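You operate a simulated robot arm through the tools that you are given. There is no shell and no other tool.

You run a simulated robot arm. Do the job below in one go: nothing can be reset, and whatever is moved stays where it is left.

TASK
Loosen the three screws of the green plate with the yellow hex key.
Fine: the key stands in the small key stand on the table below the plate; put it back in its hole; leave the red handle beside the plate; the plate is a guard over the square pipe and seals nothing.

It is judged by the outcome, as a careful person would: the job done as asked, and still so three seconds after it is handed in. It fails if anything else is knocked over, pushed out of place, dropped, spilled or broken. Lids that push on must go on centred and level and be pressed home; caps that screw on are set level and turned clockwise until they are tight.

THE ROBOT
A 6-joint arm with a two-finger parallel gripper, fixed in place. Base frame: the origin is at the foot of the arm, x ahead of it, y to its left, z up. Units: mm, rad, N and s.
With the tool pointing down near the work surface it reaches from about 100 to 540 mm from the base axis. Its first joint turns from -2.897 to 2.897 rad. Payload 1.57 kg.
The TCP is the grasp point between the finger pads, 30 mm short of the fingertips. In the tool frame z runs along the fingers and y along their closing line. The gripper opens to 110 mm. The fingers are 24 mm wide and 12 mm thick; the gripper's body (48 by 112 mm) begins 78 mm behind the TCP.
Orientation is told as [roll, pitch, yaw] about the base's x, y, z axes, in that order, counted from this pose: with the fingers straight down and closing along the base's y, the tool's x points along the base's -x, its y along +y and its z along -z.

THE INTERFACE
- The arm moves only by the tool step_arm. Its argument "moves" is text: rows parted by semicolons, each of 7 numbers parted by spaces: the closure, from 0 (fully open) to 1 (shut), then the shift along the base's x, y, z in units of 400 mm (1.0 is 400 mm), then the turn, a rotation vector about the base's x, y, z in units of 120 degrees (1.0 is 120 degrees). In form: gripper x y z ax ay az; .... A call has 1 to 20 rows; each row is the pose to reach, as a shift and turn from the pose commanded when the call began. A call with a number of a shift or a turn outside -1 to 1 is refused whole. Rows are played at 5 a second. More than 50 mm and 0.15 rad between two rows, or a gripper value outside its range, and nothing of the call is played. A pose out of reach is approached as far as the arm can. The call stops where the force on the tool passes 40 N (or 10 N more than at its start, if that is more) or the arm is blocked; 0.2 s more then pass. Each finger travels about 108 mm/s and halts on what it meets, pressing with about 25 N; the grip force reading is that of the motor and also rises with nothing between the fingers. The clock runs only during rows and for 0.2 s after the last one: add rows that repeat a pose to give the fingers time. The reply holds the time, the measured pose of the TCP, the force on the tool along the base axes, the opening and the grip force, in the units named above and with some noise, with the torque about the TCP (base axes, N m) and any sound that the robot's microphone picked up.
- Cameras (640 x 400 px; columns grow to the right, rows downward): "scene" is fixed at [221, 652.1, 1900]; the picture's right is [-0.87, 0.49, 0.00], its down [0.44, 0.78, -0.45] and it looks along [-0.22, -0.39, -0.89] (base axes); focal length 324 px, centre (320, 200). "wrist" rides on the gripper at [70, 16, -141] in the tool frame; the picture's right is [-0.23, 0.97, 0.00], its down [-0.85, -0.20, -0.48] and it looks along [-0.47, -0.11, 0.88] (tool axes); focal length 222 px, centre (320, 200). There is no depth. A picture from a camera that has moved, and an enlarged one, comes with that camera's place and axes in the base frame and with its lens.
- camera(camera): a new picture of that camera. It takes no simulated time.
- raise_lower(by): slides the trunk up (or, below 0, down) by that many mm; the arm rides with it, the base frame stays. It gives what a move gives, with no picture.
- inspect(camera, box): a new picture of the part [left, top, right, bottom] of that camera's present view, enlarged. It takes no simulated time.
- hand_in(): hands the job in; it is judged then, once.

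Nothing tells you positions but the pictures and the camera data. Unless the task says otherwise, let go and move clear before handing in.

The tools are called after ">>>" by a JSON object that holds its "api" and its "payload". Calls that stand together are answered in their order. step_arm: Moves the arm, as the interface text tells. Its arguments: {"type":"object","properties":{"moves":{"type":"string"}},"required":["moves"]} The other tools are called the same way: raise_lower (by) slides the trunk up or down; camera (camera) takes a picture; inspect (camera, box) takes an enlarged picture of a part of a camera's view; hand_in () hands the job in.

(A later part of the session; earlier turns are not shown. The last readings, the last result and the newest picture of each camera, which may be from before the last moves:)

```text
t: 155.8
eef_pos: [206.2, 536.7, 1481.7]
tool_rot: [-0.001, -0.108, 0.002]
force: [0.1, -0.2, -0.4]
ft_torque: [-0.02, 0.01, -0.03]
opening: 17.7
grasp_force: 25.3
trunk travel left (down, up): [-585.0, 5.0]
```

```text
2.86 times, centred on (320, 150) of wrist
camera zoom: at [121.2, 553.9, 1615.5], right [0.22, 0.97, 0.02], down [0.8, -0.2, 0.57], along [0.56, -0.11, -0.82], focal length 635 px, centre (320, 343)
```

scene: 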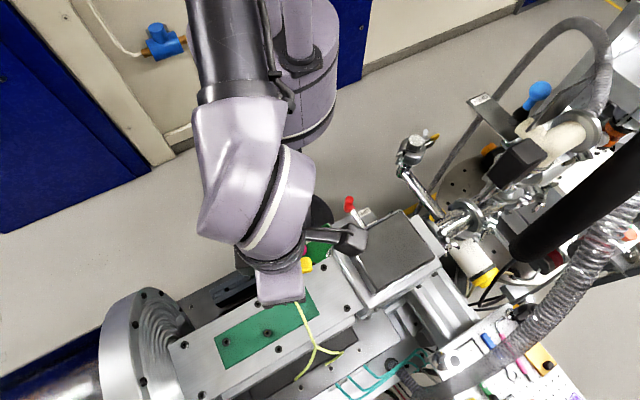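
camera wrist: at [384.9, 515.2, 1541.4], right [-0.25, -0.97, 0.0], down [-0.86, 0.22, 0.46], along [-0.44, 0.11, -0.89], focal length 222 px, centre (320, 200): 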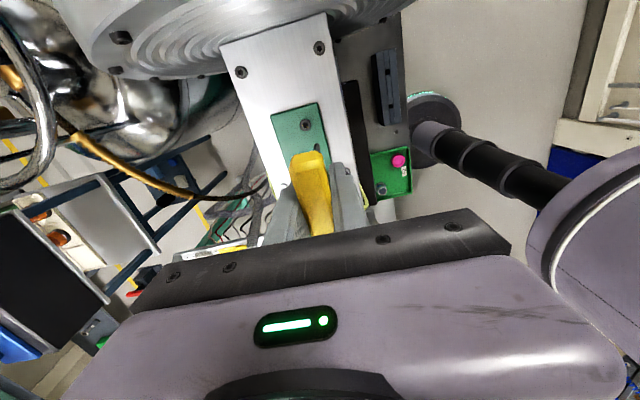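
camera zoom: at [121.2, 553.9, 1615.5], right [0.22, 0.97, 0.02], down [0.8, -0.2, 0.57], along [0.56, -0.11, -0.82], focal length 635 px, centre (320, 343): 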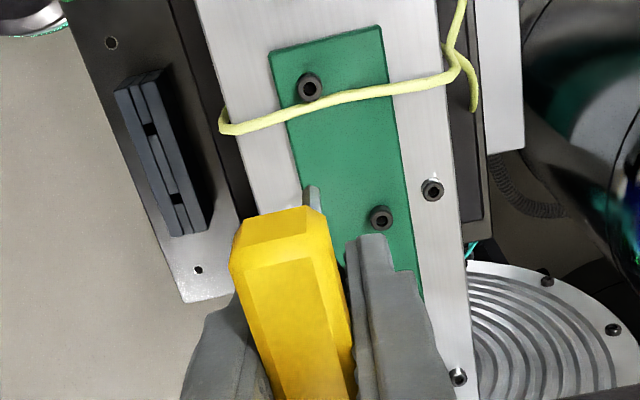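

Clear. I'll move over toward the stand column at height, keeping this yaw (bar along x).

>>> {"api": "step_arm", "payload": {"moves": "1 0.04 -0.1 0 0 0 0; 1 0.08 -0.2 0 0 0 0; 1 0.12 -0.3 0 0 0 0; 1 0.16 -0.4 0 0 0 0; 1 0.205 -0.5 0 0 0 0; 1 0.205 -0.5 0 0 0 0; 1 0.205 -0.5 0 0 0 0"}}

>>> {"api": "raise_lower", "payload": {"by": -300}}

>>> {"api": "inspect", "payload": {"camera": "scene", "box": [170, 170, 310, 290]}}

>>> {"api": "camera", "payload": {"camera": "wrist"}}

```text
t: 157.4
eef_pos: [289.8, 334.1, 1480.5]
tool_rot: [0.001, -0.109, 0.003]
force: [0.3, -0.5, -0.7]
ft_torque: [0.04, 0.03, -0.02]
opening: 17.5
grasp_force: 25.5
trunk travel left (down, up): [-585.0, 5.0]
```

```text
t: 160.4
eef_pos: [290.7, 334.8, 1181.7]
tool_rot: [0.0, -0.112, 0.003]
force: [1.4, 0.0, -1.3]
ft_torque: [0.0, 0.03, 0.02]
opening: 17.6
grasp_force: 24.5
trunk travel left (down, up): [-285.0, 305.0]
```

```text
3.33 times, centred on (240, 230) of scene
camera zoom: at [221.0, 652.1, 1900.0], right [-0.87, 0.49, 0.0], down [0.44, 0.78, -0.45], along [-0.22, -0.39, -0.89], focal length 1081 px, centre (587, 100)
```

zoom: 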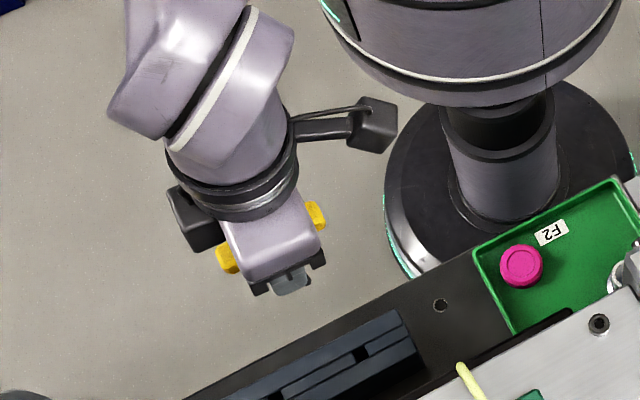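

```text
taken
camera wrist: at [203.7, 352.2, 1315.9], right [0.22, 0.97, 0.02], down [0.8, -0.2, 0.57], along [0.56, -0.11, -0.82], focal length 222 px, centre (320, 200)
```

wrist: 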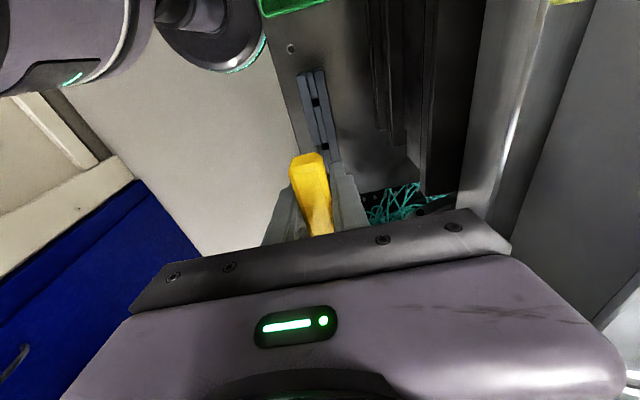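

From the scene view the bar is level, so the key is vertical but sits about 18 mm high in the grip. The tip should be nearly above its stand hole. I'll check in the wrist view.

>>> {"api": "inspect", "payload": {"camera": "wrist", "box": [290, 90, 340, 160]}}

>>> {"api": "raise_lower", "payload": {"by": -150}}

>>> {"api": "inspect", "payload": {"camera": "wrist", "box": [270, 100, 370, 170]}}

```text
5.71 times, centred on (315, 125) of wrist
camera zoom: at [203.7, 352.2, 1315.9], right [0.22, 0.97, 0.02], down [0.8, -0.2, 0.57], along [0.56, -0.11, -0.82], focal length 1269 px, centre (349, 629)
```

zoom: 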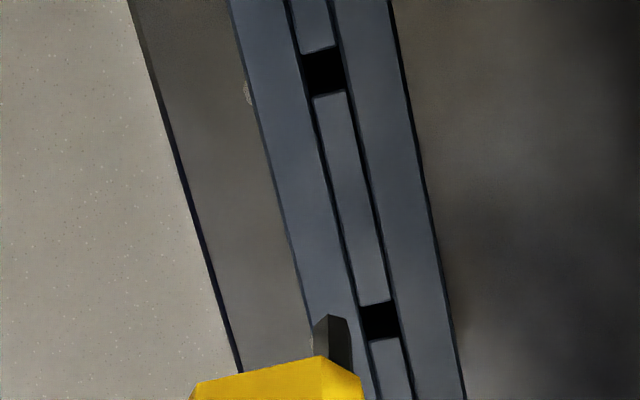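

```text
t: 162.1
eef_pos: [288.3, 334.5, 1031.8]
tool_rot: [0.0, -0.109, 0.001]
force: [-0.2, -0.5, -0.2]
ft_torque: [0.02, -0.01, -0.01]
opening: 17.4
grasp_force: 25.2
trunk travel left (down, up): [-135.0, 455.0]
```

```text
5.71 times, centred on (320, 135) of wrist
camera zoom: at [203.7, 352.1, 1165.9], right [0.22, 0.97, 0.02], down [0.8, -0.2, 0.57], along [0.56, -0.11, -0.82], focal length 1269 px, centre (320, 571)
```

zoom: 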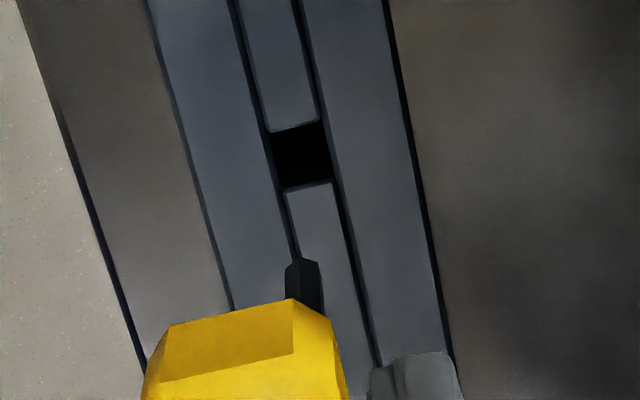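

The tip is right over the hole within about 0.3 mm. I'll lower with the trunk to just above the stand, then use the arm gently.

>>> {"api": "raise_lower", "payload": {"by": -55}}

>>> {"api": "inspect", "payload": {"camera": "wrist", "box": [270, 100, 370, 170]}}

```text
t: 163.1
eef_pos: [289.8, 335.4, 976.5]
tool_rot: [0.0, -0.111, 0.0]
force: [0.0, -0.1, -0.2]
ft_torque: [0.03, 0.0, 0.01]
opening: 17.7
grasp_force: 24.7
trunk travel left (down, up): [-80.0, 510.0]
```

```text
5.71 times, centred on (320, 135) of wrist
camera zoom: at [203.7, 352.1, 1110.9], right [0.22, 0.97, 0.02], down [0.8, -0.2, 0.57], along [0.56, -0.11, -0.82], focal length 1269 px, centre (320, 571)
```

zoom: 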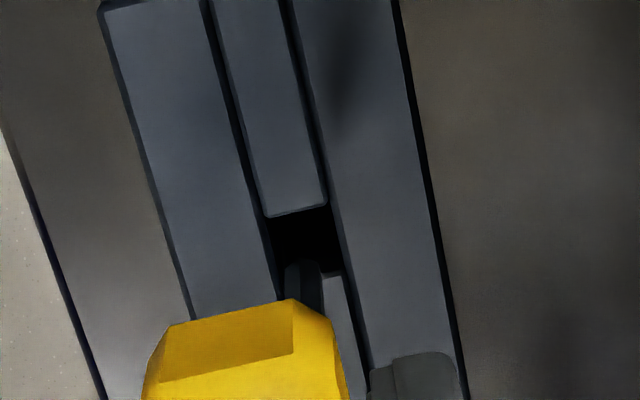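

>>> {"api": "step_arm", "payload": {"moves": "1 0 0 -0.025 0 0 0; 1 0 0 -0.04 0 0 0; 1 0 0 -0.05 0 0 0; 1 0 0 -0.06 0 0 0; 1 0 0 -0.07 0 0 0; 1 0 0 -0.07 0 0 0"}}

>>> {"api": "step_arm", "payload": {"moves": "1 0 0 -0.02 0 0 0; 1 0 0 -0.04 0 0 0; 1 0 0 -0.06 0 0 0; 1 0 0 -0.07 0 0 0; 1 0 0 -0.08 0 0 0; 1 0 0 -0.08 0 0 0"}}

>>> {"api": "inspect", "payload": {"camera": "wrist", "box": [220, 100, 420, 240]}}

```text
t: 164.5
eef_pos: [289.5, 334.7, 949.3]
tool_rot: [-0.003, -0.11, 0.002]
force: [0.1, -0.4, -0.5]
ft_torque: [0.03, 0.01, 0.0]
opening: 17.4
grasp_force: 24.6
trunk travel left (down, up): [-80.0, 510.0]
```

```text
t: 165.9
eef_pos: [289.7, 335.6, 916.9]
tool_rot: [-0.001, -0.109, 0.003]
force: [0.7, -0.1, -0.6]
ft_torque: [0.01, -0.04, 0.02]
opening: 17.5
grasp_force: 24.9
trunk travel left (down, up): [-80.0, 510.0]
```

```text
2.86 times, centred on (320, 170) of wrist
camera zoom: at [203.9, 351.8, 1050.6], right [0.22, 0.97, 0.02], down [0.8, -0.2, 0.57], along [0.56, -0.11, -0.82], focal length 635 px, centre (320, 286)
```

zoom: 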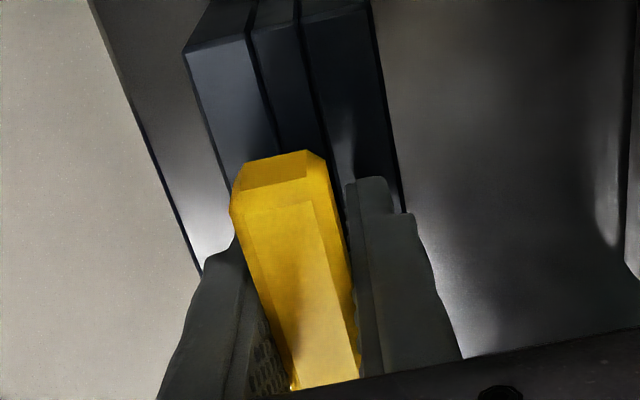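

The fingertips are near the stand top. I'll lower a few more mm carefully, then release so the key settles on its collar.

>>> {"api": "step_arm", "payload": {"moves": "1 0 0 -0.004 0 0 0; 1 0 0 -0.008 0 0 0; 1 0 0 -0.01 0 0 0; 1 0 0 -0.01 0 0 0"}}

>>> {"api": "step_arm", "payload": {"moves": "1 0 0 -0.002 0 0 0; 1 0 0 -0.005 0 0 0; 1 0 0 -0.005 0 0 0"}}

```text
t: 166.9
eef_pos: [289.3, 335.4, 913.1]
tool_rot: [0.001, -0.109, 0.001]
force: [1.4, -1.0, 2.8]
ft_torque: [-0.03, -0.01, 0.01]
opening: 17.7
grasp_force: 24.8
trunk travel left (down, up): [-80.0, 510.0]
```

```text
t: 167.7
eef_pos: [289.1, 333.9, 914.6]
tool_rot: [0.003, -0.114, 0.002]
force: [4.9, -2.2, 38.8]
ft_torque: [-0.36, 0.21, -0.12]
opening: 17.4
grasp_force: 24.9
trunk travel left (down, up): [-80.0, 510.0]
```

Contact found. I'll relax, open, and rise.

>>> {"api": "step_arm", "payload": {"moves": "1 0 0 0.004 0 0 0; 1 0 0 0.007 0 0 0; 1 0 0 0.007 0 0 0"}}

>>> {"api": "step_arm", "payload": {"moves": "0.8 0 0 0 0 0 0; 0.6 0 0 0 0 0 0; 0.4 0 0 0 0 0 0; 0.4 0 0 0 0 0 0"}}

>>> {"api": "step_arm", "payload": {"moves": "0.4 0 0 0.04 0 0 0; 0.4 0 0 0.12 0 0 0; 0.4 0 0 0.2 0 0 0; 0.4 0 0 0.25 0 0 0; 0.4 0 0 0.25 0 0.026 0; 0.4 0 0 0.25 0 0.052 0;0.4 0 0 0.25 0 0.052 0"}}

>>> {"api": "inspect", "payload": {"camera": "wrist", "box": [220, 80, 420, 220]}}

>>> {"api": "inspect", "payload": {"camera": "scene", "box": [200, 220, 300, 320]}}

```text
t: 168.5
eef_pos: [289.1, 334.3, 913.4]
tool_rot: [-0.001, -0.107, 0.002]
force: [7.7, 0.5, 8.4]
ft_torque: [0.09, -0.27, 0.01]
opening: 17.6
grasp_force: 24.8
trunk travel left (down, up): [-80.0, 510.0]
```

```text
t: 169.5
eef_pos: [289.1, 334.8, 913.8]
tool_rot: [0.001, -0.11, 0.003]
force: [-0.1, -1.1, 0.2]
ft_torque: [-0.01, 0.01, 0.02]
opening: 65.9
grasp_force: 0.2
trunk travel left (down, up): [-80.0, 510.0]
```

```text
t: 171.1
eef_pos: [288.9, 334.8, 1012.5]
tool_rot: [0.0, 0.0, 0.0]
force: [0.0, -0.8, 0.2]
ft_torque: [-0.04, 0.02, -0.01]
opening: 66.0
grasp_force: 0.0
trunk travel left (down, up): [-80.0, 510.0]
```

```text
2.86 times, centred on (320, 150) of wrist
camera zoom: at [218.8, 351.9, 1155.9], right [0.23, 0.97, 0.0], down [0.86, -0.2, 0.48], along [0.47, -0.11, -0.88], focal length 635 px, centre (320, 343)
```

zoom: 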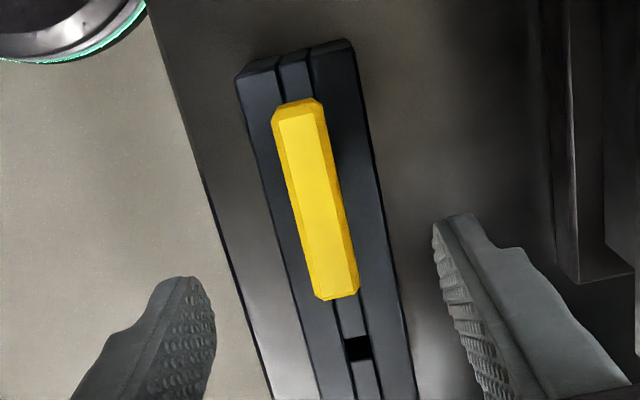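

```text
4.00 times, centred on (250, 270) of scene
camera zoom: at [221.0, 652.1, 1900.0], right [-0.87, 0.49, 0.0], down [0.44, 0.78, -0.45], along [-0.22, -0.39, -0.89], focal length 1297 px, centre (600, -80)
```

zoom: 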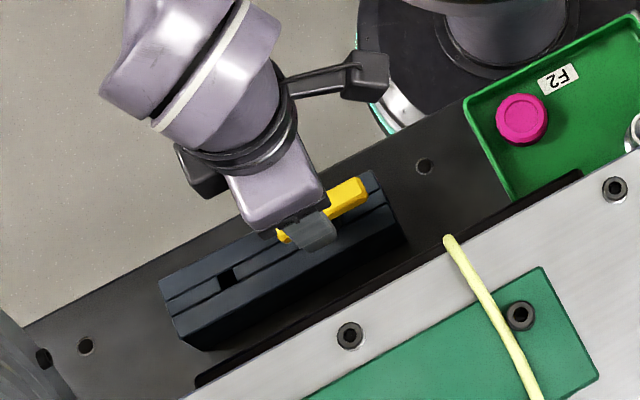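

The key is back in its hole, upright, with its bar along x. For S3 I'll grip it by the ends again so the tip is visible, closing along x (yaw 90°).

>>> {"api": "step_arm", "payload": {"moves": "0 0 0 0 0 0 0.07; 0 0 0 0 0 0 0.14; 0 0 0 0 0 0 0.21; 0 0 0 0 0 0 0.28; 0 0 0 0 0 0 0.35; 0 0 0 0 0 0 0.42; 0 0 0 0 0 0 0.49; 0 0 0 0 0 0 0.56; 0 0 0 0 0 0 0.63; 0 0 0 0 0 0 0.7; 0 0 0 0 0 0 0.735; 0 0 0 0 0 0 0.735"}}

>>> {"api": "inspect", "payload": {"camera": "wrist", "box": [220, 80, 420, 220]}}

```text
t: 173.7
eef_pos: [289.2, 334.2, 1013.9]
tool_rot: [-0.001, 0.001, 1.542]
force: [0.3, 0.1, -0.1]
ft_torque: [0.0, -0.02, 0.04]
opening: 109.9
grasp_force: 0.0
trunk travel left (down, up): [-80.0, 510.0]
```

```text
2.86 times, centred on (320, 150) of wrist
camera zoom: at [269.9, 266.2, 1155.9], right [-0.97, 0.25, 0.0], down [0.22, 0.85, 0.48], along [0.12, 0.46, -0.88], focal length 635 px, centre (320, 343)
```

zoom: 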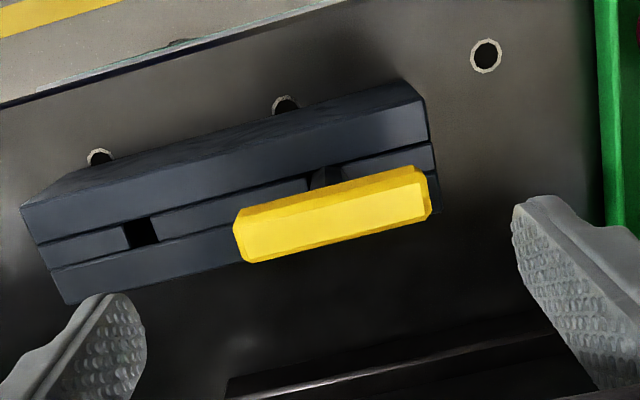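

>>> {"api": "step_arm", "payload": {"moves": "0 -0.0118 0.001 0 0 0 0; 0 -0.0118 0.001 -0.08 0 0 0; 0 -0.0118 0.001 -0.16 0 0 0; 0 -0.0118 0.001 -0.2 0 0 0; 0 -0.0118 0.001 -0.235 0 0 0; 0 -0.0118 0.001 -0.235 0 0 0; 0 -0.0118 0.001 -0.235 0 0 0"}}

>>> {"api": "inspect", "payload": {"camera": "wrist", "box": [220, 100, 420, 240]}}

```text
t: 175.3
eef_pos: [283.9, 334.7, 919.9]
tool_rot: [-0.001, 0.001, 1.542]
force: [1.1, -0.4, -0.3]
ft_torque: [-0.01, -0.01, 0.0]
opening: 110.2
grasp_force: 0.1
trunk travel left (down, up): [-80.0, 510.0]
```

```text
2.86 times, centred on (320, 170) of wrist
camera zoom: at [265.6, 266.1, 1063.1], right [-0.97, 0.26, 0.0], down [0.22, 0.85, 0.48], along [0.12, 0.46, -0.88], focal length 635 px, centre (320, 286)
```

zoom: 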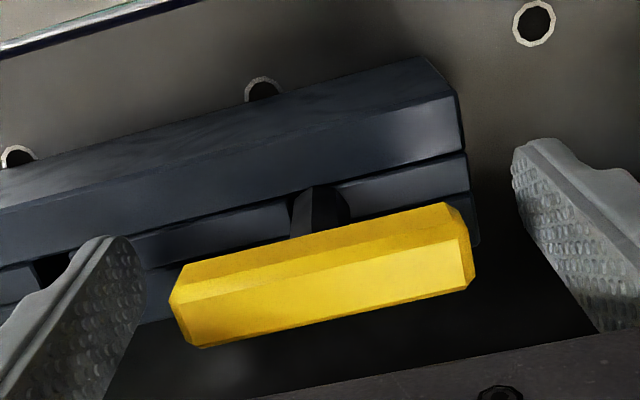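

Centred. Closing on the ends and lifting.

>>> {"api": "step_arm", "payload": {"moves": "0.15 0 0 0 0 0 0; 0.3 0 0 0 0 0 0; 0.5 0 0 0 0 0 0; 1 0 0 0 0 0 0; 1 0 0 0 0 0 0"}}

>>> {"api": "inspect", "payload": {"camera": "wrist", "box": [220, 100, 420, 240]}}

>>> {"api": "step_arm", "payload": {"moves": "1 0 0 0.01 0 0 0; 1 0 0 0.025 0 0 0; 1 0 0 0.05 0 0 0; 1 0 0 0.075 0 0 0; 1 0 0 0.1 0 0 0; 1 0 0 0.125 0 0 0; 1 0 0 0.15 0 0 0; 1 0 0 0.2 0 0 0; 1 0 0 0.25 0 0 0; 1 0 0 0.3 0 0 0; 1 0 0 0.3 0 0 0"}}

>>> {"api": "inspect", "payload": {"camera": "wrist", "box": [298, 138, 338, 163]}}

>>> {"api": "inspect", "payload": {"camera": "wrist", "box": [220, 80, 420, 220]}}

```text
t: 176.5
eef_pos: [285.3, 334.5, 921.1]
tool_rot: [0.001, 0.0, 1.54]
force: [-0.2, 1.2, -0.2]
ft_torque: [0.0, 0.02, 0.0]
opening: 71.5
grasp_force: 25.1
trunk travel left (down, up): [-80.0, 510.0]
```

```text
2.86 times, centred on (320, 170) of wrist
camera zoom: at [265.6, 266.1, 1063.2], right [-0.97, 0.26, 0.0], down [0.22, 0.85, 0.48], along [0.12, 0.46, -0.88], focal length 635 px, centre (320, 286)
```

zoom: 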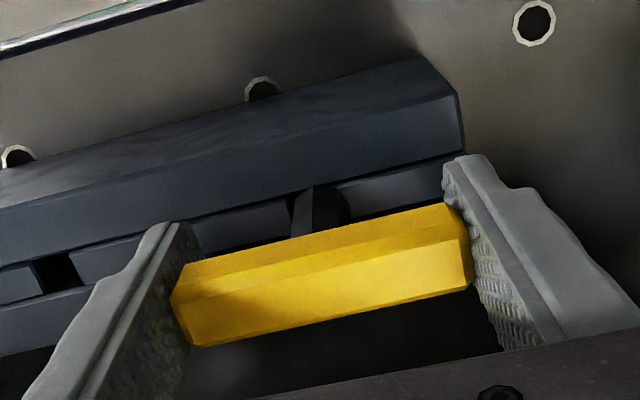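

```text
t: 178.9
eef_pos: [283.2, 336.1, 1040.2]
tool_rot: [0.001, 0.0, 1.54]
force: [0.1, -0.4, -0.9]
ft_torque: [0.02, -0.03, 0.02]
opening: 71.3
grasp_force: 24.4
trunk travel left (down, up): [-80.0, 510.0]
```

```text
16.00 times, centred on (318, 150) of wrist
camera zoom: at [264.1, 267.7, 1182.7], right [-0.97, 0.26, 0.0], down [0.22, 0.85, 0.48], along [0.12, 0.46, -0.88], focal length 3554 px, centre (352, 992)
```

zoom: 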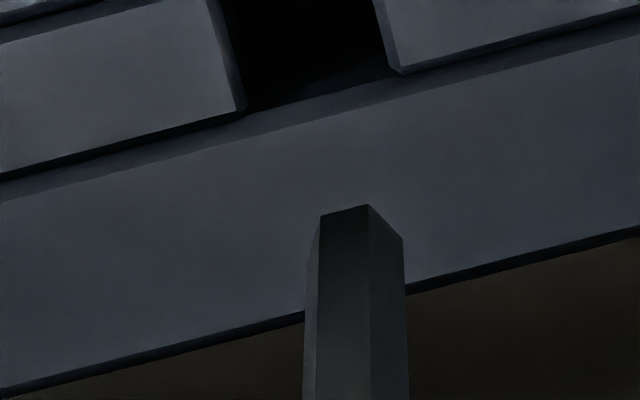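

```text
2.86 times, centred on (320, 150) of wrist
camera zoom: at [264.1, 267.7, 1182.7], right [-0.97, 0.26, 0.0], down [0.22, 0.85, 0.48], along [0.12, 0.46, -0.88], focal length 635 px, centre (320, 343)
```

zoom: 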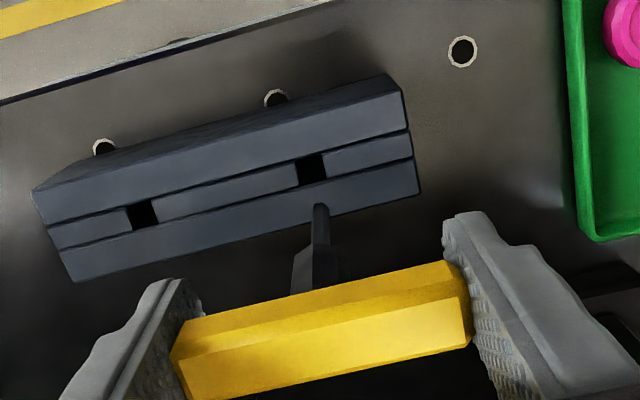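

Tip pixel is (320.25, 153.1), nicely centred this time. I'll raise the trunk and go over S3.

>>> {"api": "raise_lower", "payload": {"by": 400}}

>>> {"api": "raise_lower", "payload": {"by": 45}}

>>> {"api": "step_arm", "payload": {"moves": "1 -0.04 0.1 0 0 0 0; 1 -0.08 0.2 0 0 0 0; 1 -0.12 0.3 0 0 0 0; 1 -0.16 0.4 0 0 0 0; 1 -0.204 0.505 0 0 0 0; 1 -0.204 0.505 -0.08 0 0 0; 1 -0.204 0.505 -0.17 0 0 0; 1 -0.204 0.505 -0.17 0 0 0; 1 -0.204 0.505 -0.17 0 0 0"}}

>>> {"api": "inspect", "payload": {"camera": "wrist", "box": [220, 80, 420, 220]}}

>>> {"api": "inspect", "payload": {"camera": "wrist", "box": [298, 122, 338, 147]}}

>>> {"api": "camera", "payload": {"camera": "scene"}}

```text
t: 182.7
eef_pos: [283.0, 335.8, 1440.7]
tool_rot: [0.0, 0.001, 1.541]
force: [-0.2, -0.9, -0.8]
ft_torque: [0.01, -0.01, -0.01]
opening: 71.6
grasp_force: 25.6
trunk travel left (down, up): [-480.0, 110.0]
```

```text
t: 183.6
eef_pos: [283.5, 337.1, 1484.9]
tool_rot: [0.002, -0.002, 1.542]
force: [0.0, 1.0, -1.0]
ft_torque: [0.01, -0.01, -0.02]
opening: 71.3
grasp_force: 24.9
trunk travel left (down, up): [-525.0, 65.0]
```

```text
t: 185.6
eef_pos: [202.4, 537.3, 1416.4]
tool_rot: [0.0, 0.0, 1.541]
force: [0.5, 0.1, -0.3]
ft_torque: [-0.02, -0.02, 0.0]
opening: 71.4
grasp_force: 24.8
trunk travel left (down, up): [-525.0, 65.0]
```

```text
2.86 times, centred on (320, 150) of wrist
camera zoom: at [182.7, 469.6, 1558.7], right [-0.97, 0.26, 0.0], down [0.22, 0.85, 0.48], along [0.12, 0.46, -0.88], focal length 635 px, centre (320, 343)
```

zoom: 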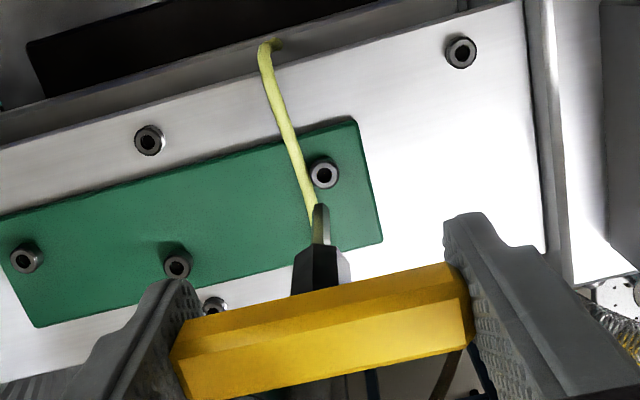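

```text
16.00 times, centred on (318, 134) of wrist
camera zoom: at [182.7, 469.6, 1558.7], right [-0.97, 0.26, 0.0], down [0.22, 0.85, 0.48], along [0.12, 0.46, -0.88], focal length 3554 px, centre (352, 1248)
```

zoom: 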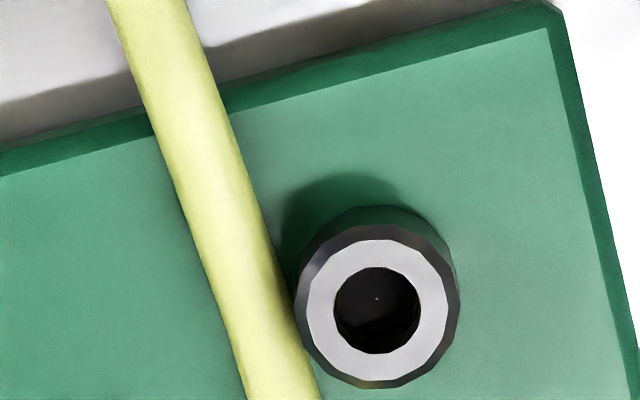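

```text
taken
```

scene: 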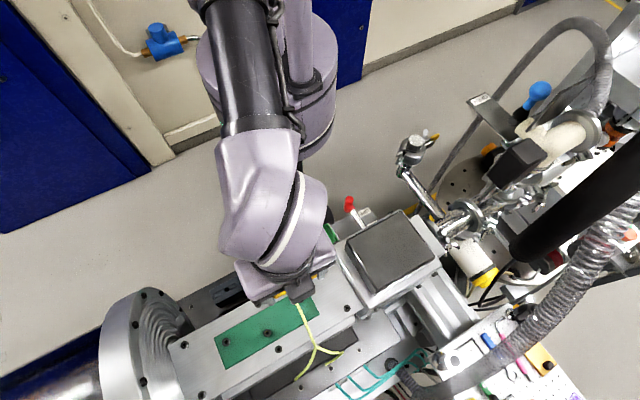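

S3 is nearly aligned. I'll correct by (−1.3, +1.9) mm and descend 40 mm.

>>> {"api": "step_arm", "payload": {"moves": "1 -0.0033 0.0047 -0.04 0 0 0; 1 -0.0033 0.0047 -0.08 0 0 0; 1 -0.0033 0.0047 -0.1 0 0 0; 1 -0.0033 0.0047 -0.1 0 0 0; 1 -0.0033 0.0047 -0.1 0 0 0"}}

>>> {"api": "inspect", "payload": {"camera": "wrist", "box": [298, 138, 338, 163]}}

```text
t: 186.8
eef_pos: [200.0, 540.3, 1378.3]
tool_rot: [-0.001, 0.0, 1.54]
force: [0.6, 0.1, -0.1]
ft_torque: [0.0, 0.0, 0.02]
opening: 71.3
grasp_force: 25.5
trunk travel left (down, up): [-525.0, 65.0]
```

```text
16.00 times, centred on (318, 150) of wrist
camera zoom: at [181.3, 471.5, 1520.2], right [-0.97, 0.26, 0.0], down [0.22, 0.85, 0.48], along [0.12, 0.46, -0.88], focal length 3554 px, centre (352, 992)
```

zoom: 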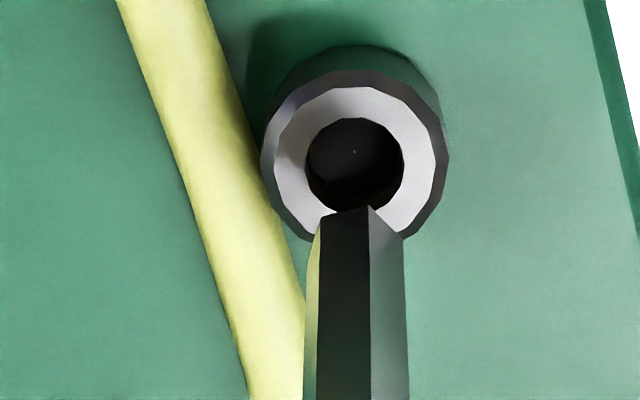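

Very well lined up. Descending another 15 mm.

>>> {"api": "step_arm", "payload": {"moves": "1 0 0 -0.015 0 0 0; 1 0 0 -0.03 0 0 0; 1 0 0 -0.0375 0 0 0; 1 0 0 -0.0375 0 0 0; 1 0 0 -0.0375 0 0 0"}}

>>> {"api": "inspect", "payload": {"camera": "wrist", "box": [298, 138, 338, 163]}}

```text
t: 188.0
eef_pos: [200.2, 539.4, 1362.0]
tool_rot: [-0.001, -0.002, 1.542]
force: [-1.0, -1.7, 12.9]
ft_torque: [-0.14, 0.06, -0.04]
opening: 71.3
grasp_force: 25.2
trunk travel left (down, up): [-525.0, 65.0]
```

```text
16.00 times, centred on (318, 150) of wrist
camera zoom: at [180.9, 470.6, 1504.9], right [-0.97, 0.26, 0.0], down [0.22, 0.85, 0.48], along [0.12, 0.46, -0.88], focal length 3554 px, centre (352, 992)
```

zoom: 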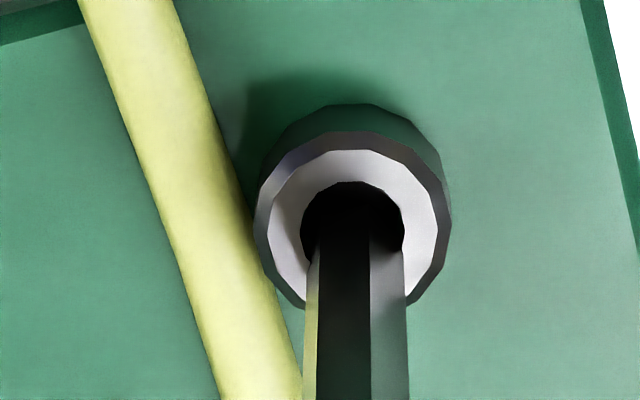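

Rim contact at about 13 N, with the tip 1.3 mm too far to +y. I'll back off, shift, and lower again.

>>> {"api": "step_arm", "payload": {"moves": "1 0 0 0.008 0 0 0; 1 -0.0002 -0.0033 0.01 0 0 0; 1 -0.0002 -0.0033 0.01 0 0 0; 1 -0.0002 -0.0033 0.01 0 0 0"}}

>>> {"api": "inspect", "payload": {"camera": "wrist", "box": [298, 138, 338, 163]}}

```text
t: 189.0
eef_pos: [201.5, 539.5, 1366.1]
tool_rot: [0.003, 0.0, 1.542]
force: [-0.4, -2.7, -3.4]
ft_torque: [-0.26, 0.04, 0.0]
opening: 71.1
grasp_force: 25.2
trunk travel left (down, up): [-525.0, 65.0]
```

```text
16.00 times, centred on (318, 150) of wrist
camera zoom: at [181.1, 470.7, 1507.9], right [-0.97, 0.26, 0.0], down [0.22, 0.85, 0.48], along [0.12, 0.46, -0.88], focal length 3554 px, centre (352, 992)
```

zoom: 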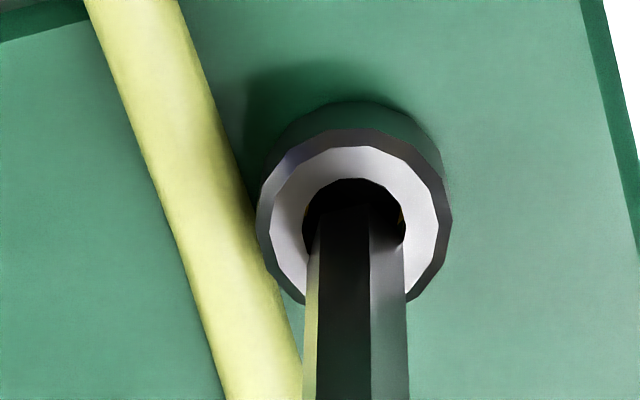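

A small pull toward −y and down again, same as at S2, so the socket is guiding the tip. I'll follow it and lower.

>>> {"api": "step_arm", "payload": {"moves": "1 0 -0.0015 -0.003 0 0 0; 1 0 -0.0025 -0.006 0 0 0; 1 0 -0.0025 -0.006 0 0 0"}}

>>> {"api": "step_arm", "payload": {"moves": "1 0 0 -0.003 0 0 0; 1 0 0 -0.006 0 0 0; 1 0 0 -0.006 0 0 0"}}

>>> {"api": "inspect", "payload": {"camera": "wrist", "box": [298, 138, 338, 163]}}

```text
t: 189.8
eef_pos: [201.3, 538.1, 1363.6]
tool_rot: [0.0, 0.001, 1.542]
force: [-0.9, -2.5, -0.9]
ft_torque: [-0.16, 0.09, 0.03]
opening: 71.5
grasp_force: 24.8
trunk travel left (down, up): [-525.0, 65.0]
```

```text
t: 190.6
eef_pos: [199.2, 537.8, 1362.8]
tool_rot: [-0.002, -0.005, 1.542]
force: [1.9, 2.1, 14.6]
ft_torque: [0.27, -0.09, -0.03]
opening: 71.3
grasp_force: 24.6
trunk travel left (down, up): [-525.0, 65.0]
```

```text
16.00 times, centred on (318, 150) of wrist
camera zoom: at [180.8, 469.2, 1504.8], right [-0.97, 0.26, 0.0], down [0.22, 0.85, 0.48], along [0.12, 0.47, -0.88], focal length 3554 px, centre (352, 992)
```

zoom: 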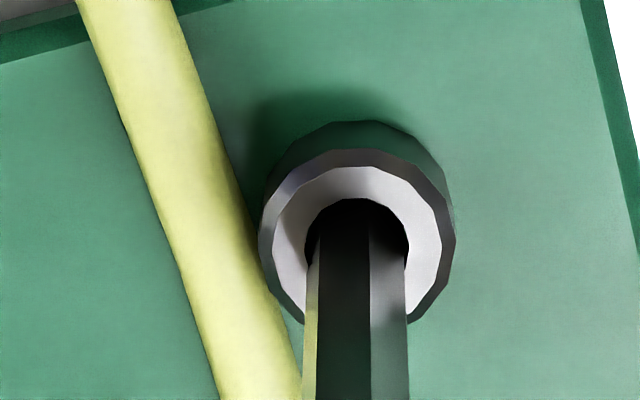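

Perfectly centred and blocked, so now hex alignment. I'll turn counter-clockwise under light pressure until it drops.

>>> {"api": "step_arm", "payload": {"moves": "1 0 0 0 0 0 0.02; 1 0 0 0 0 0 0.04; 1 0 0 0 0 0 0.06; 1 0 0 0 0 0 0.08;1 0 0 0 0 0 0.08"}}

>>> {"api": "step_arm", "payload": {"moves": "1 0 0 0 0 0 0.02; 1 0 0 0 0 0 0.04; 1 0 0 0 0 0 0.06; 1 0 0 0 0 0 0.08;1 0 0 0 0 0 0.08"}}

>>> {"api": "inspect", "payload": {"camera": "wrist", "box": [298, 138, 338, 163]}}

```text
t: 191.8
eef_pos: [200.3, 536.3, 1362.5]
tool_rot: [-0.001, 0.0, 1.707]
force: [-1.0, 2.4, 20.2]
ft_torque: [0.21, 0.0, -0.03]
opening: 71.3
grasp_force: 25.2
trunk travel left (down, up): [-525.0, 65.0]
```

```text
t: 193.0
eef_pos: [200.9, 536.1, 1363.3]
tool_rot: [-0.002, -0.001, 1.875]
force: [0.7, 1.7, 20.8]
ft_torque: [0.18, -0.08, -0.06]
opening: 71.5
grasp_force: 25.2
trunk travel left (down, up): [-525.0, 65.0]
```

```text
16.00 times, centred on (318, 150) of wrist
camera zoom: at [204.3, 465.3, 1504.4], right [-1.0, -0.08, 0.0], down [-0.07, 0.87, 0.48], along [-0.04, 0.48, -0.88], focal length 3554 px, centre (352, 992)
```

zoom: 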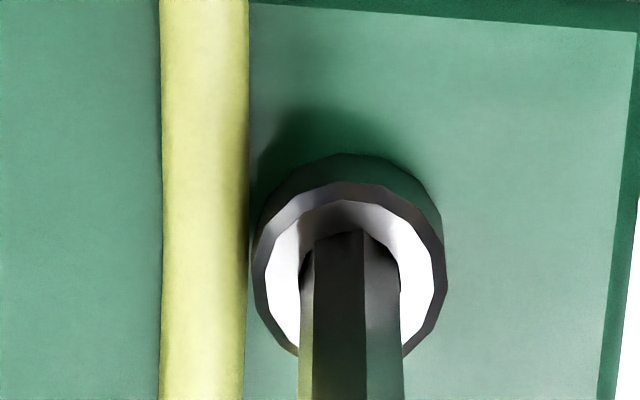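

The tip is captured in the mouth and pivoting with it. I'll continue turning.

>>> {"api": "step_arm", "payload": {"moves": "1 0 0 0 0 0 0.02; 1 0 0.001 0 0 0 0.04; 1 0 0.002 0 0 0 0.06; 1 0 0.002 0 0 0 0.08;1 0 0.002 0 0 0 0.08"}}

>>> {"api": "step_arm", "payload": {"moves": "1 0 0 0 0 0 0.02; 1 0 0 0 0 0 0.04; 1 0 0 0 0 0 0.06; 1 0 0 0 0 0 0.08;1 0 0 0 0 0 0.08"}}

>>> {"api": "inspect", "payload": {"camera": "wrist", "box": [298, 142, 338, 167]}}

>>> {"api": "inspect", "payload": {"camera": "wrist", "box": [220, 100, 420, 240]}}

```text
t: 194.2
eef_pos: [200.1, 537.7, 1362.1]
tool_rot: [-0.001, -0.003, 2.044]
force: [0.8, -3.1, 13.6]
ft_torque: [-0.33, -0.13, -0.05]
opening: 71.2
grasp_force: 24.7
trunk travel left (down, up): [-525.0, 65.0]
```

```text
t: 195.4
eef_pos: [199.8, 537.4, 1362.7]
tool_rot: [-0.002, -0.003, 2.21]
force: [-2.5, -0.8, 14.7]
ft_torque: [-0.05, 0.17, -0.03]
opening: 71.5
grasp_force: 24.5
trunk travel left (down, up): [-525.0, 65.0]
```

```text
16.00 times, centred on (318, 154) of wrist
camera zoom: at [227.6, 472.4, 1504.5], right [-0.92, -0.4, 0.0], down [-0.35, 0.8, 0.48], along [-0.19, 0.44, -0.88], focal length 3554 px, centre (352, 928)
```

zoom: 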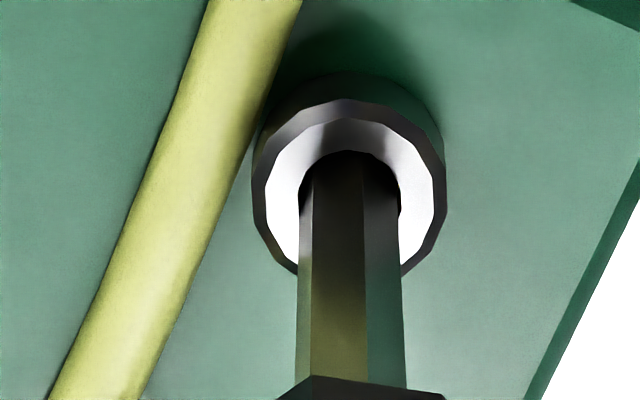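

```text
2.86 times, centred on (320, 170) of wrist
camera zoom: at [227.6, 472.4, 1504.5], right [-0.92, -0.4, 0.0], down [-0.35, 0.8, 0.48], along [-0.19, 0.44, -0.88], focal length 635 px, centre (320, 286)
```

zoom: 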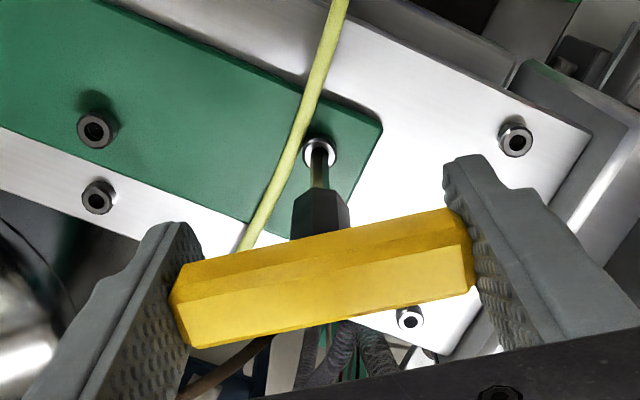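

>>> {"api": "step_arm", "payload": {"moves": "1 0 0 -0.003 0 0 0.02; 1 0 0 -0.005 0 0 0.04; 1 0 0 -0.005 0 0 0.06; 1 0 0 -0.005 0 0 0.08;1 0 0 -0.005 0 0 0.08"}}

>>> {"api": "inspect", "payload": {"camera": "wrist", "box": [298, 142, 338, 167]}}

```text
t: 196.6
eef_pos: [200.1, 536.4, 1359.4]
tool_rot: [-0.001, -0.001, 2.38]
force: [-0.1, 1.2, 22.4]
ft_torque: [0.05, -0.04, -0.05]
opening: 71.6
grasp_force: 25.1
trunk travel left (down, up): [-525.0, 65.0]
```

```text
16.00 times, centred on (318, 154) of wrist
camera zoom: at [238.2, 477.6, 1502.5], right [-0.84, -0.55, 0.0], down [-0.48, 0.73, 0.48], along [-0.26, 0.4, -0.88], focal length 3554 px, centre (352, 928)
```

zoom: 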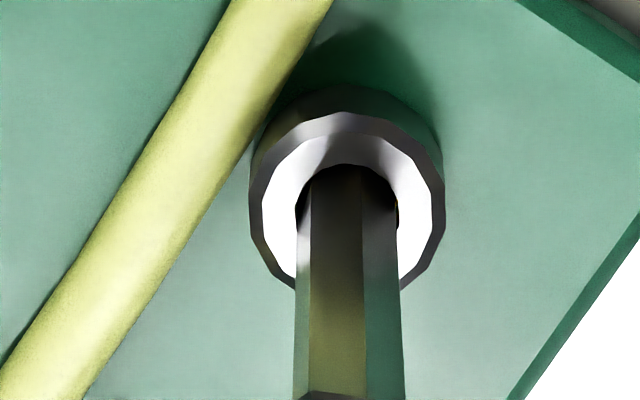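

>>> {"api": "step_arm", "payload": {"moves": "1 0 0.0005 0 0 0 0.02; 1 0 0.001 0 0 0 0.04; 1 0 0.001 0 0 0 0.06; 1 0 0.001 0 0 0 0.08;1 0 0.001 0 0 0 0.08"}}

>>> {"api": "step_arm", "payload": {"moves": "1 0 0 0 0 0 0.02; 1 0 0 0 0 0 0.04; 1 0 0 0 0 0 0.06; 1 0 0 0 0 0 0.08;1 0 0 0 0 0 0.08"}}

>>> {"api": "inspect", "payload": {"camera": "wrist", "box": [298, 142, 338, 167]}}

>>> {"api": "inspect", "payload": {"camera": "wrist", "box": [220, 100, 420, 240]}}

```text
t: 197.8
eef_pos: [200.7, 537.3, 1360.5]
tool_rot: [-0.002, -0.001, 2.546]
force: [1.7, -1.7, 22.1]
ft_torque: [-0.03, -0.17, -0.06]
opening: 71.4
grasp_force: 25.1
trunk travel left (down, up): [-525.0, 65.0]
```

```text
t: 199.0
eef_pos: [200.0, 537.8, 1360.8]
tool_rot: [-0.002, 0.0, 2.714]
force: [2.0, 0.3, 19.3]
ft_torque: [0.04, -0.15, -0.03]
opening: 71.3
grasp_force: 25.5
trunk travel left (down, up): [-525.0, 65.0]
```

```text
16.00 times, centred on (318, 154) of wrist
camera zoom: at [255.7, 494.3, 1502.5], right [-0.61, -0.79, 0.0], down [-0.7, 0.53, 0.48], along [-0.38, 0.29, -0.88], focal length 3554 px, centre (352, 928)
```

zoom: 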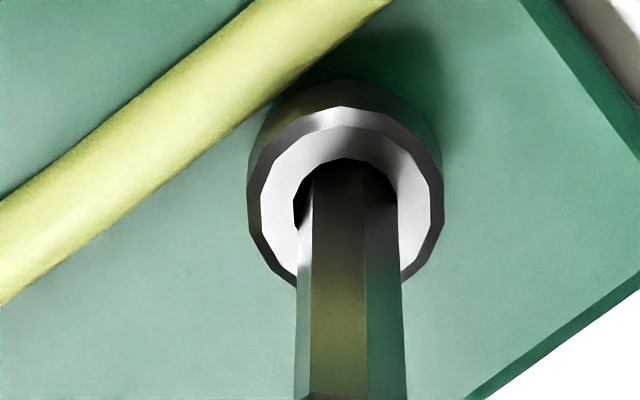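

```text
2.86 times, centred on (320, 170) of wrist
camera zoom: at [255.7, 494.3, 1502.5], right [-0.61, -0.79, 0.0], down [-0.7, 0.53, 0.48], along [-0.38, 0.29, -0.88], focal length 635 px, centre (320, 286)
```

zoom: 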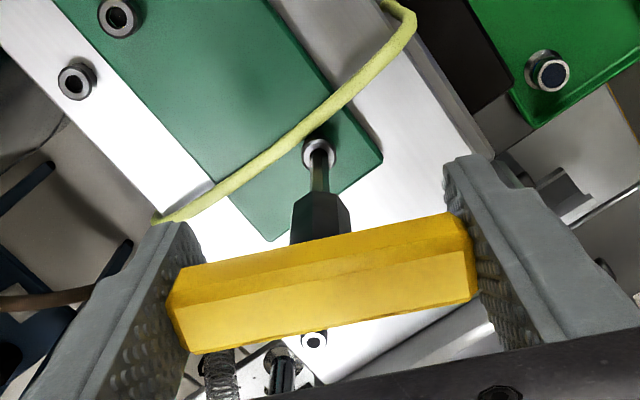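

No drop after 67°. The hole is about 1.8 mm off from where the tip would hang freely, so the key is being tilted slightly. I'll re-centre the tool over the hole under lighter pressure.

>>> {"api": "step_arm", "payload": {"moves": "1 0 0 0.004 0 0 0; 1 -0.0012 0.002 0.004 0 0 0; 1 -0.0025 0.0041 0.004 0 0 0; 1 -0.0025 0.0041 0.004 0 0 0"}}

>>> {"api": "inspect", "payload": {"camera": "wrist", "box": [298, 142, 338, 167]}}

```text
t: 200.0
eef_pos: [198.8, 540.0, 1361.4]
tool_rot: [-0.001, 0.001, 2.714]
force: [1.7, -3.1, 1.1]
ft_torque: [-0.29, -0.17, -0.03]
opening: 71.4
grasp_force: 25.4
trunk travel left (down, up): [-525.0, 65.0]
```

```text
16.00 times, centred on (318, 154) of wrist
camera zoom: at [254.8, 496.8, 1503.4], right [-0.61, -0.79, 0.0], down [-0.69, 0.54, 0.48], along [-0.38, 0.29, -0.88], focal length 3554 px, centre (352, 928)
```

zoom: 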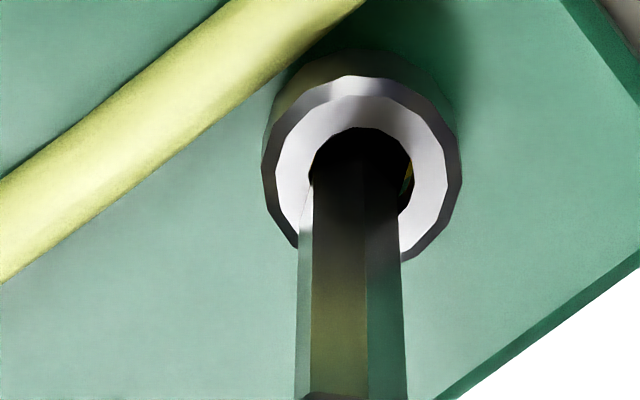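

>>> {"api": "step_arm", "payload": {"moves": "1 0.0008 -0.0016 -0.002 0 0 0; 1 0.0008 -0.0016 -0.004 0 0 0; 1 0.0008 -0.0016 -0.004 0 0 0; 1 0.0008 -0.0016 -0.004 0 0 0"}}

>>> {"api": "inspect", "payload": {"camera": "wrist", "box": [298, 142, 338, 167]}}

```text
t: 201.0
eef_pos: [199.0, 539.9, 1360.7]
tool_rot: [-0.004, -0.001, 2.715]
force: [-0.9, -2.1, 6.2]
ft_torque: [-0.2, -0.02, -0.01]
opening: 71.1
grasp_force: 25.5
trunk travel left (down, up): [-525.0, 65.0]
```

```text
16.00 times, centred on (318, 154) of wrist
camera zoom: at [255.1, 496.3, 1503.0], right [-0.61, -0.79, 0.0], down [-0.7, 0.54, 0.48], along [-0.38, 0.29, -0.88], focal length 3554 px, centre (352, 928)
```

zoom: 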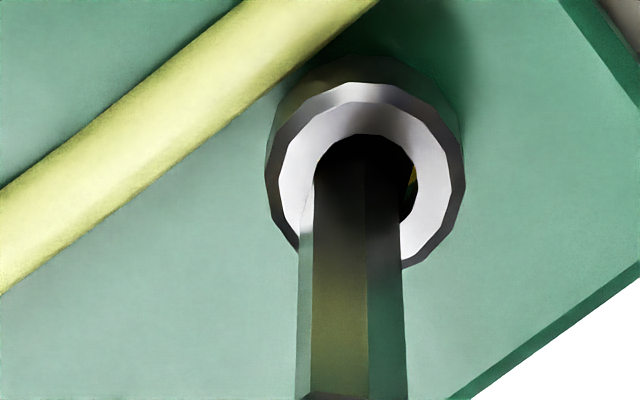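

Still on the ledge. I'll search in the other direction (clockwise back) with light pressure, watching for the drop.

>>> {"api": "step_arm", "payload": {"moves": "1 0 0 -0.001 0 0 -0.03; 1 0 -0.0003 -0.002 0 0 -0.06; 1 0 -0.0005 -0.002 0 0 -0.09; 1 0 -0.0005 -0.002 0 0 -0.12;1 0 -0.0005 -0.002 0 0 -0.12"}}

>>> {"api": "step_arm", "payload": {"moves": "1 0 0 0 0 0 -0.03; 1 0 0 0 0 0 -0.06; 1 0.0003 -0.0002 0 0 0 -0.09; 1 0.0005 -0.0004 0 0 0 -0.12;1 0.0005 -0.0004 0 0 0 -0.12"}}

>>> {"api": "step_arm", "payload": {"moves": "1 0 0 0 0 0 -0.03; 1 0 0 0 0 0 -0.06; 1 0.0003 -0.0002 0 0 0 -0.09; 1 0.0005 -0.0004 0 0 0 -0.12;1 0.0005 -0.0004 0 0 0 -0.12"}}

>>> {"api": "inspect", "payload": {"camera": "wrist", "box": [298, 142, 338, 167]}}

```text
t: 202.2
eef_pos: [200.3, 537.2, 1360.0]
tool_rot: [-0.001, -0.003, 2.461]
force: [-0.3, 3.2, 21.9]
ft_torque: [0.26, 0.08, -0.03]
opening: 71.4
grasp_force: 25.4
trunk travel left (down, up): [-525.0, 65.0]
```

```text
t: 203.4
eef_pos: [200.4, 538.2, 1359.2]
tool_rot: [-0.003, -0.002, 2.211]
force: [0.7, -0.3, 18.1]
ft_torque: [0.0, -0.08, -0.07]
opening: 71.5
grasp_force: 25.2
trunk travel left (down, up): [-525.0, 65.0]
```

```text
t: 204.6
eef_pos: [199.1, 538.1, 1358.9]
tool_rot: [-0.002, -0.002, 1.96]
force: [-0.3, -0.4, 12.7]
ft_torque: [-0.02, 0.04, -0.05]
opening: 71.3
grasp_force: 24.5
trunk travel left (down, up): [-525.0, 65.0]
```

```text
16.00 times, centred on (318, 154) of wrist
camera zoom: at [209.7, 468.1, 1501.1], right [-0.99, -0.16, 0.0], down [-0.14, 0.87, 0.48], along [-0.08, 0.47, -0.88], focal length 3554 px, centre (352, 928)
```

zoom: 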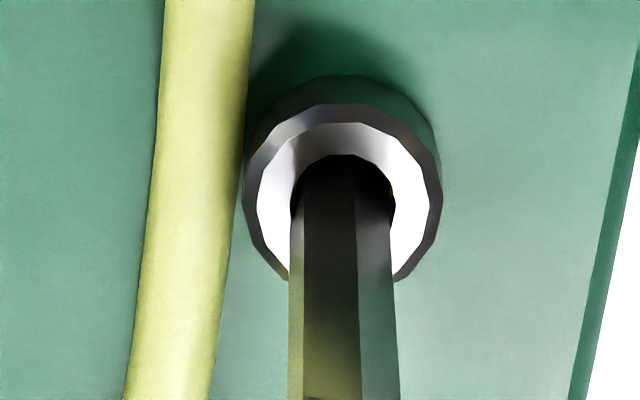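

It's sinking gradually: camera z is down to 1501 from the 1505 rim contact, and the seat is expected near 1499. I'll continue with slight pressure.

>>> {"api": "step_arm", "payload": {"moves": "1 0 0 -0.002 0 0 -0.03; 1 0 0 -0.004 0 0 -0.06; 1 0 0 -0.004 0 0 -0.09; 1 0 0 -0.004 0 0 -0.12;1 0 0 -0.004 0 0 -0.12"}}

>>> {"api": "step_arm", "payload": {"moves": "1 0 0 -0.002 0 0 -0.03; 1 0 0 -0.003 0 0 -0.06; 1 0 0 -0.003 0 0 -0.09; 1 0 0 -0.003 0 0 -0.12;1 0 0 -0.003 0 0 -0.12"}}

>>> {"api": "inspect", "payload": {"camera": "wrist", "box": [298, 142, 338, 167]}}

>>> {"api": "inspect", "payload": {"camera": "wrist", "box": [220, 100, 420, 240]}}

```text
t: 205.8
eef_pos: [199.0, 538.1, 1358.9]
tool_rot: [-0.001, -0.002, 1.709]
force: [0.7, 1.5, 22.2]
ft_torque: [0.19, -0.03, -0.03]
opening: 71.3
grasp_force: 24.7
trunk travel left (down, up): [-525.0, 65.0]
```

```text
t: 207.0
eef_pos: [199.9, 537.8, 1356.1]
tool_rot: [0.0, -0.002, 1.457]
force: [2.0, 1.1, 19.9]
ft_torque: [0.06, -0.18, -0.01]
opening: 71.2
grasp_force: 24.6
trunk travel left (down, up): [-525.0, 65.0]
```

```text
16.00 times, centred on (318, 154) of wrist
camera zoom: at [174.6, 470.6, 1498.6], right [-0.94, 0.34, 0.0], down [0.3, 0.83, 0.48], along [0.16, 0.45, -0.88], focal length 3554 px, centre (352, 928)
```

zoom: 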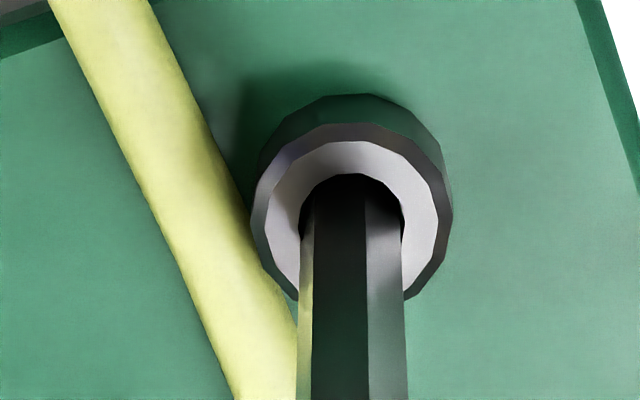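

```text
2.86 times, centred on (320, 170) of wrist
camera zoom: at [174.6, 470.6, 1498.6], right [-0.94, 0.34, 0.0], down [0.3, 0.83, 0.48], along [0.16, 0.45, -0.88], focal length 635 px, centre (320, 286)
```

zoom: 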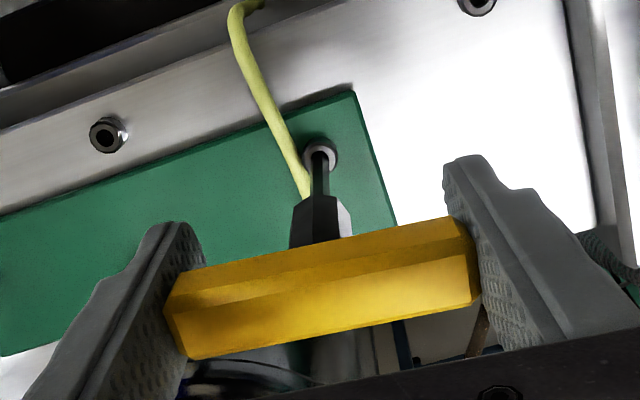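

>>> {"api": "inspect", "payload": {"camera": "wrist", "box": [298, 152, 338, 177]}}

```text
16.00 times, centred on (318, 164) of wrist
camera zoom: at [174.6, 470.6, 1498.6], right [-0.94, 0.34, 0.0], down [0.3, 0.83, 0.48], along [0.16, 0.45, -0.88], focal length 3554 px, centre (352, 768)
```

zoom: 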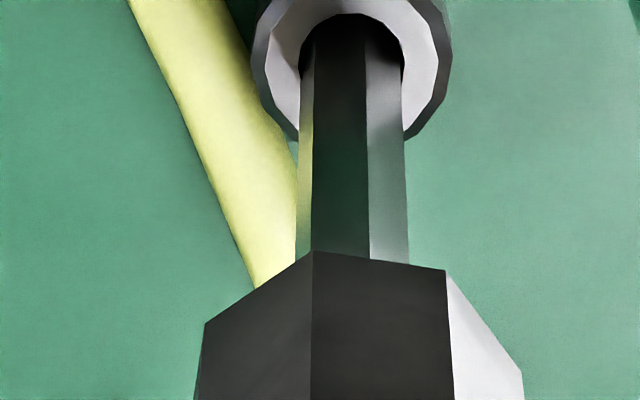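

Not yet in; the key slid up slightly instead. I'll use much lighter pressure and a slow fine sweep so the hex can find its seat.

>>> {"api": "step_arm", "payload": {"moves": "1 -0.0005 -0.0003 0.003 0 0 0; 1 -0.0005 -0.0003 0.0055 0 0 0; 1 -0.0005 -0.0003 0.0055 0 0 0"}}

>>> {"api": "step_arm", "payload": {"moves": "1 0 0 0 0 0 0.015; 1 0 0 0 0 0 0.03; 1 0 0 0 0 0 0.045; 1 0 0 0 0 0 0.06; 1 0 0 0 0 0 0.075; 1 0 0 0 0 0 0.075"}}

>>> {"api": "step_arm", "payload": {"moves": "1 0 0 0 0 0 0.015; 1 0 0 0 0 0 0.03; 1 0 0 0 0 0 0.045; 1 0 0 0 0 0 0.06; 1 0 0 0 0 0 0.075; 1 0 0 0 0 0 0.075"}}

>>> {"api": "step_arm", "payload": {"moves": "1 0 0 0 0 0 0.015; 1 0 0 0 0 0 0.03; 1 0 0 0 0 0 0.045; 1 0 0 0 0 0 0.06; 1 0 0 0 0 0 0.075; 1 0 0 0 0 0 0.075"}}

>>> {"api": "inspect", "payload": {"camera": "wrist", "box": [298, 147, 338, 172]}}

```text
t: 207.8
eef_pos: [200.0, 537.4, 1357.6]
tool_rot: [-0.002, -0.001, 1.457]
force: [0.3, -1.7, 1.8]
ft_torque: [-0.14, 0.01, 0.03]
opening: 71.5
grasp_force: 25.1
trunk travel left (down, up): [-525.0, 65.0]
```

```text
t: 209.2
eef_pos: [200.0, 538.7, 1358.2]
tool_rot: [0.0, 0.002, 1.616]
force: [0.2, -2.7, -1.4]
ft_torque: [-0.28, 0.02, -0.05]
opening: 71.3
grasp_force: 25.5
trunk travel left (down, up): [-525.0, 65.0]
```

```text
t: 210.6
eef_pos: [199.7, 539.2, 1359.5]
tool_rot: [0.001, 0.001, 1.771]
force: [0.9, -1.9, -0.9]
ft_torque: [-0.18, 0.01, -0.11]
opening: 71.3
grasp_force: 25.1
trunk travel left (down, up): [-525.0, 65.0]
```

```text
t: 212.0
eef_pos: [200.5, 538.6, 1358.6]
tool_rot: [0.001, -0.001, 1.927]
force: [-0.4, -3.1, -0.4]
ft_torque: [-0.23, 0.05, -0.02]
opening: 71.3
grasp_force: 25.4
trunk travel left (down, up): [-525.0, 65.0]
```

```text
16.00 times, centred on (318, 160) of wrist
camera zoom: at [208.7, 468.8, 1500.3], right [-0.99, -0.13, 0.0], down [-0.11, 0.87, 0.48], along [-0.06, 0.48, -0.88], focal length 3554 px, centre (352, 848)
```

zoom: 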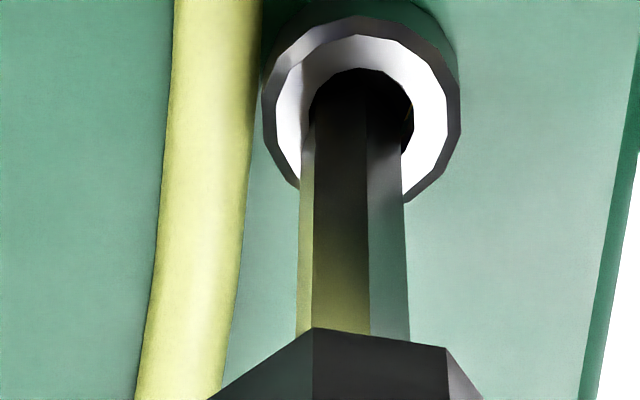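

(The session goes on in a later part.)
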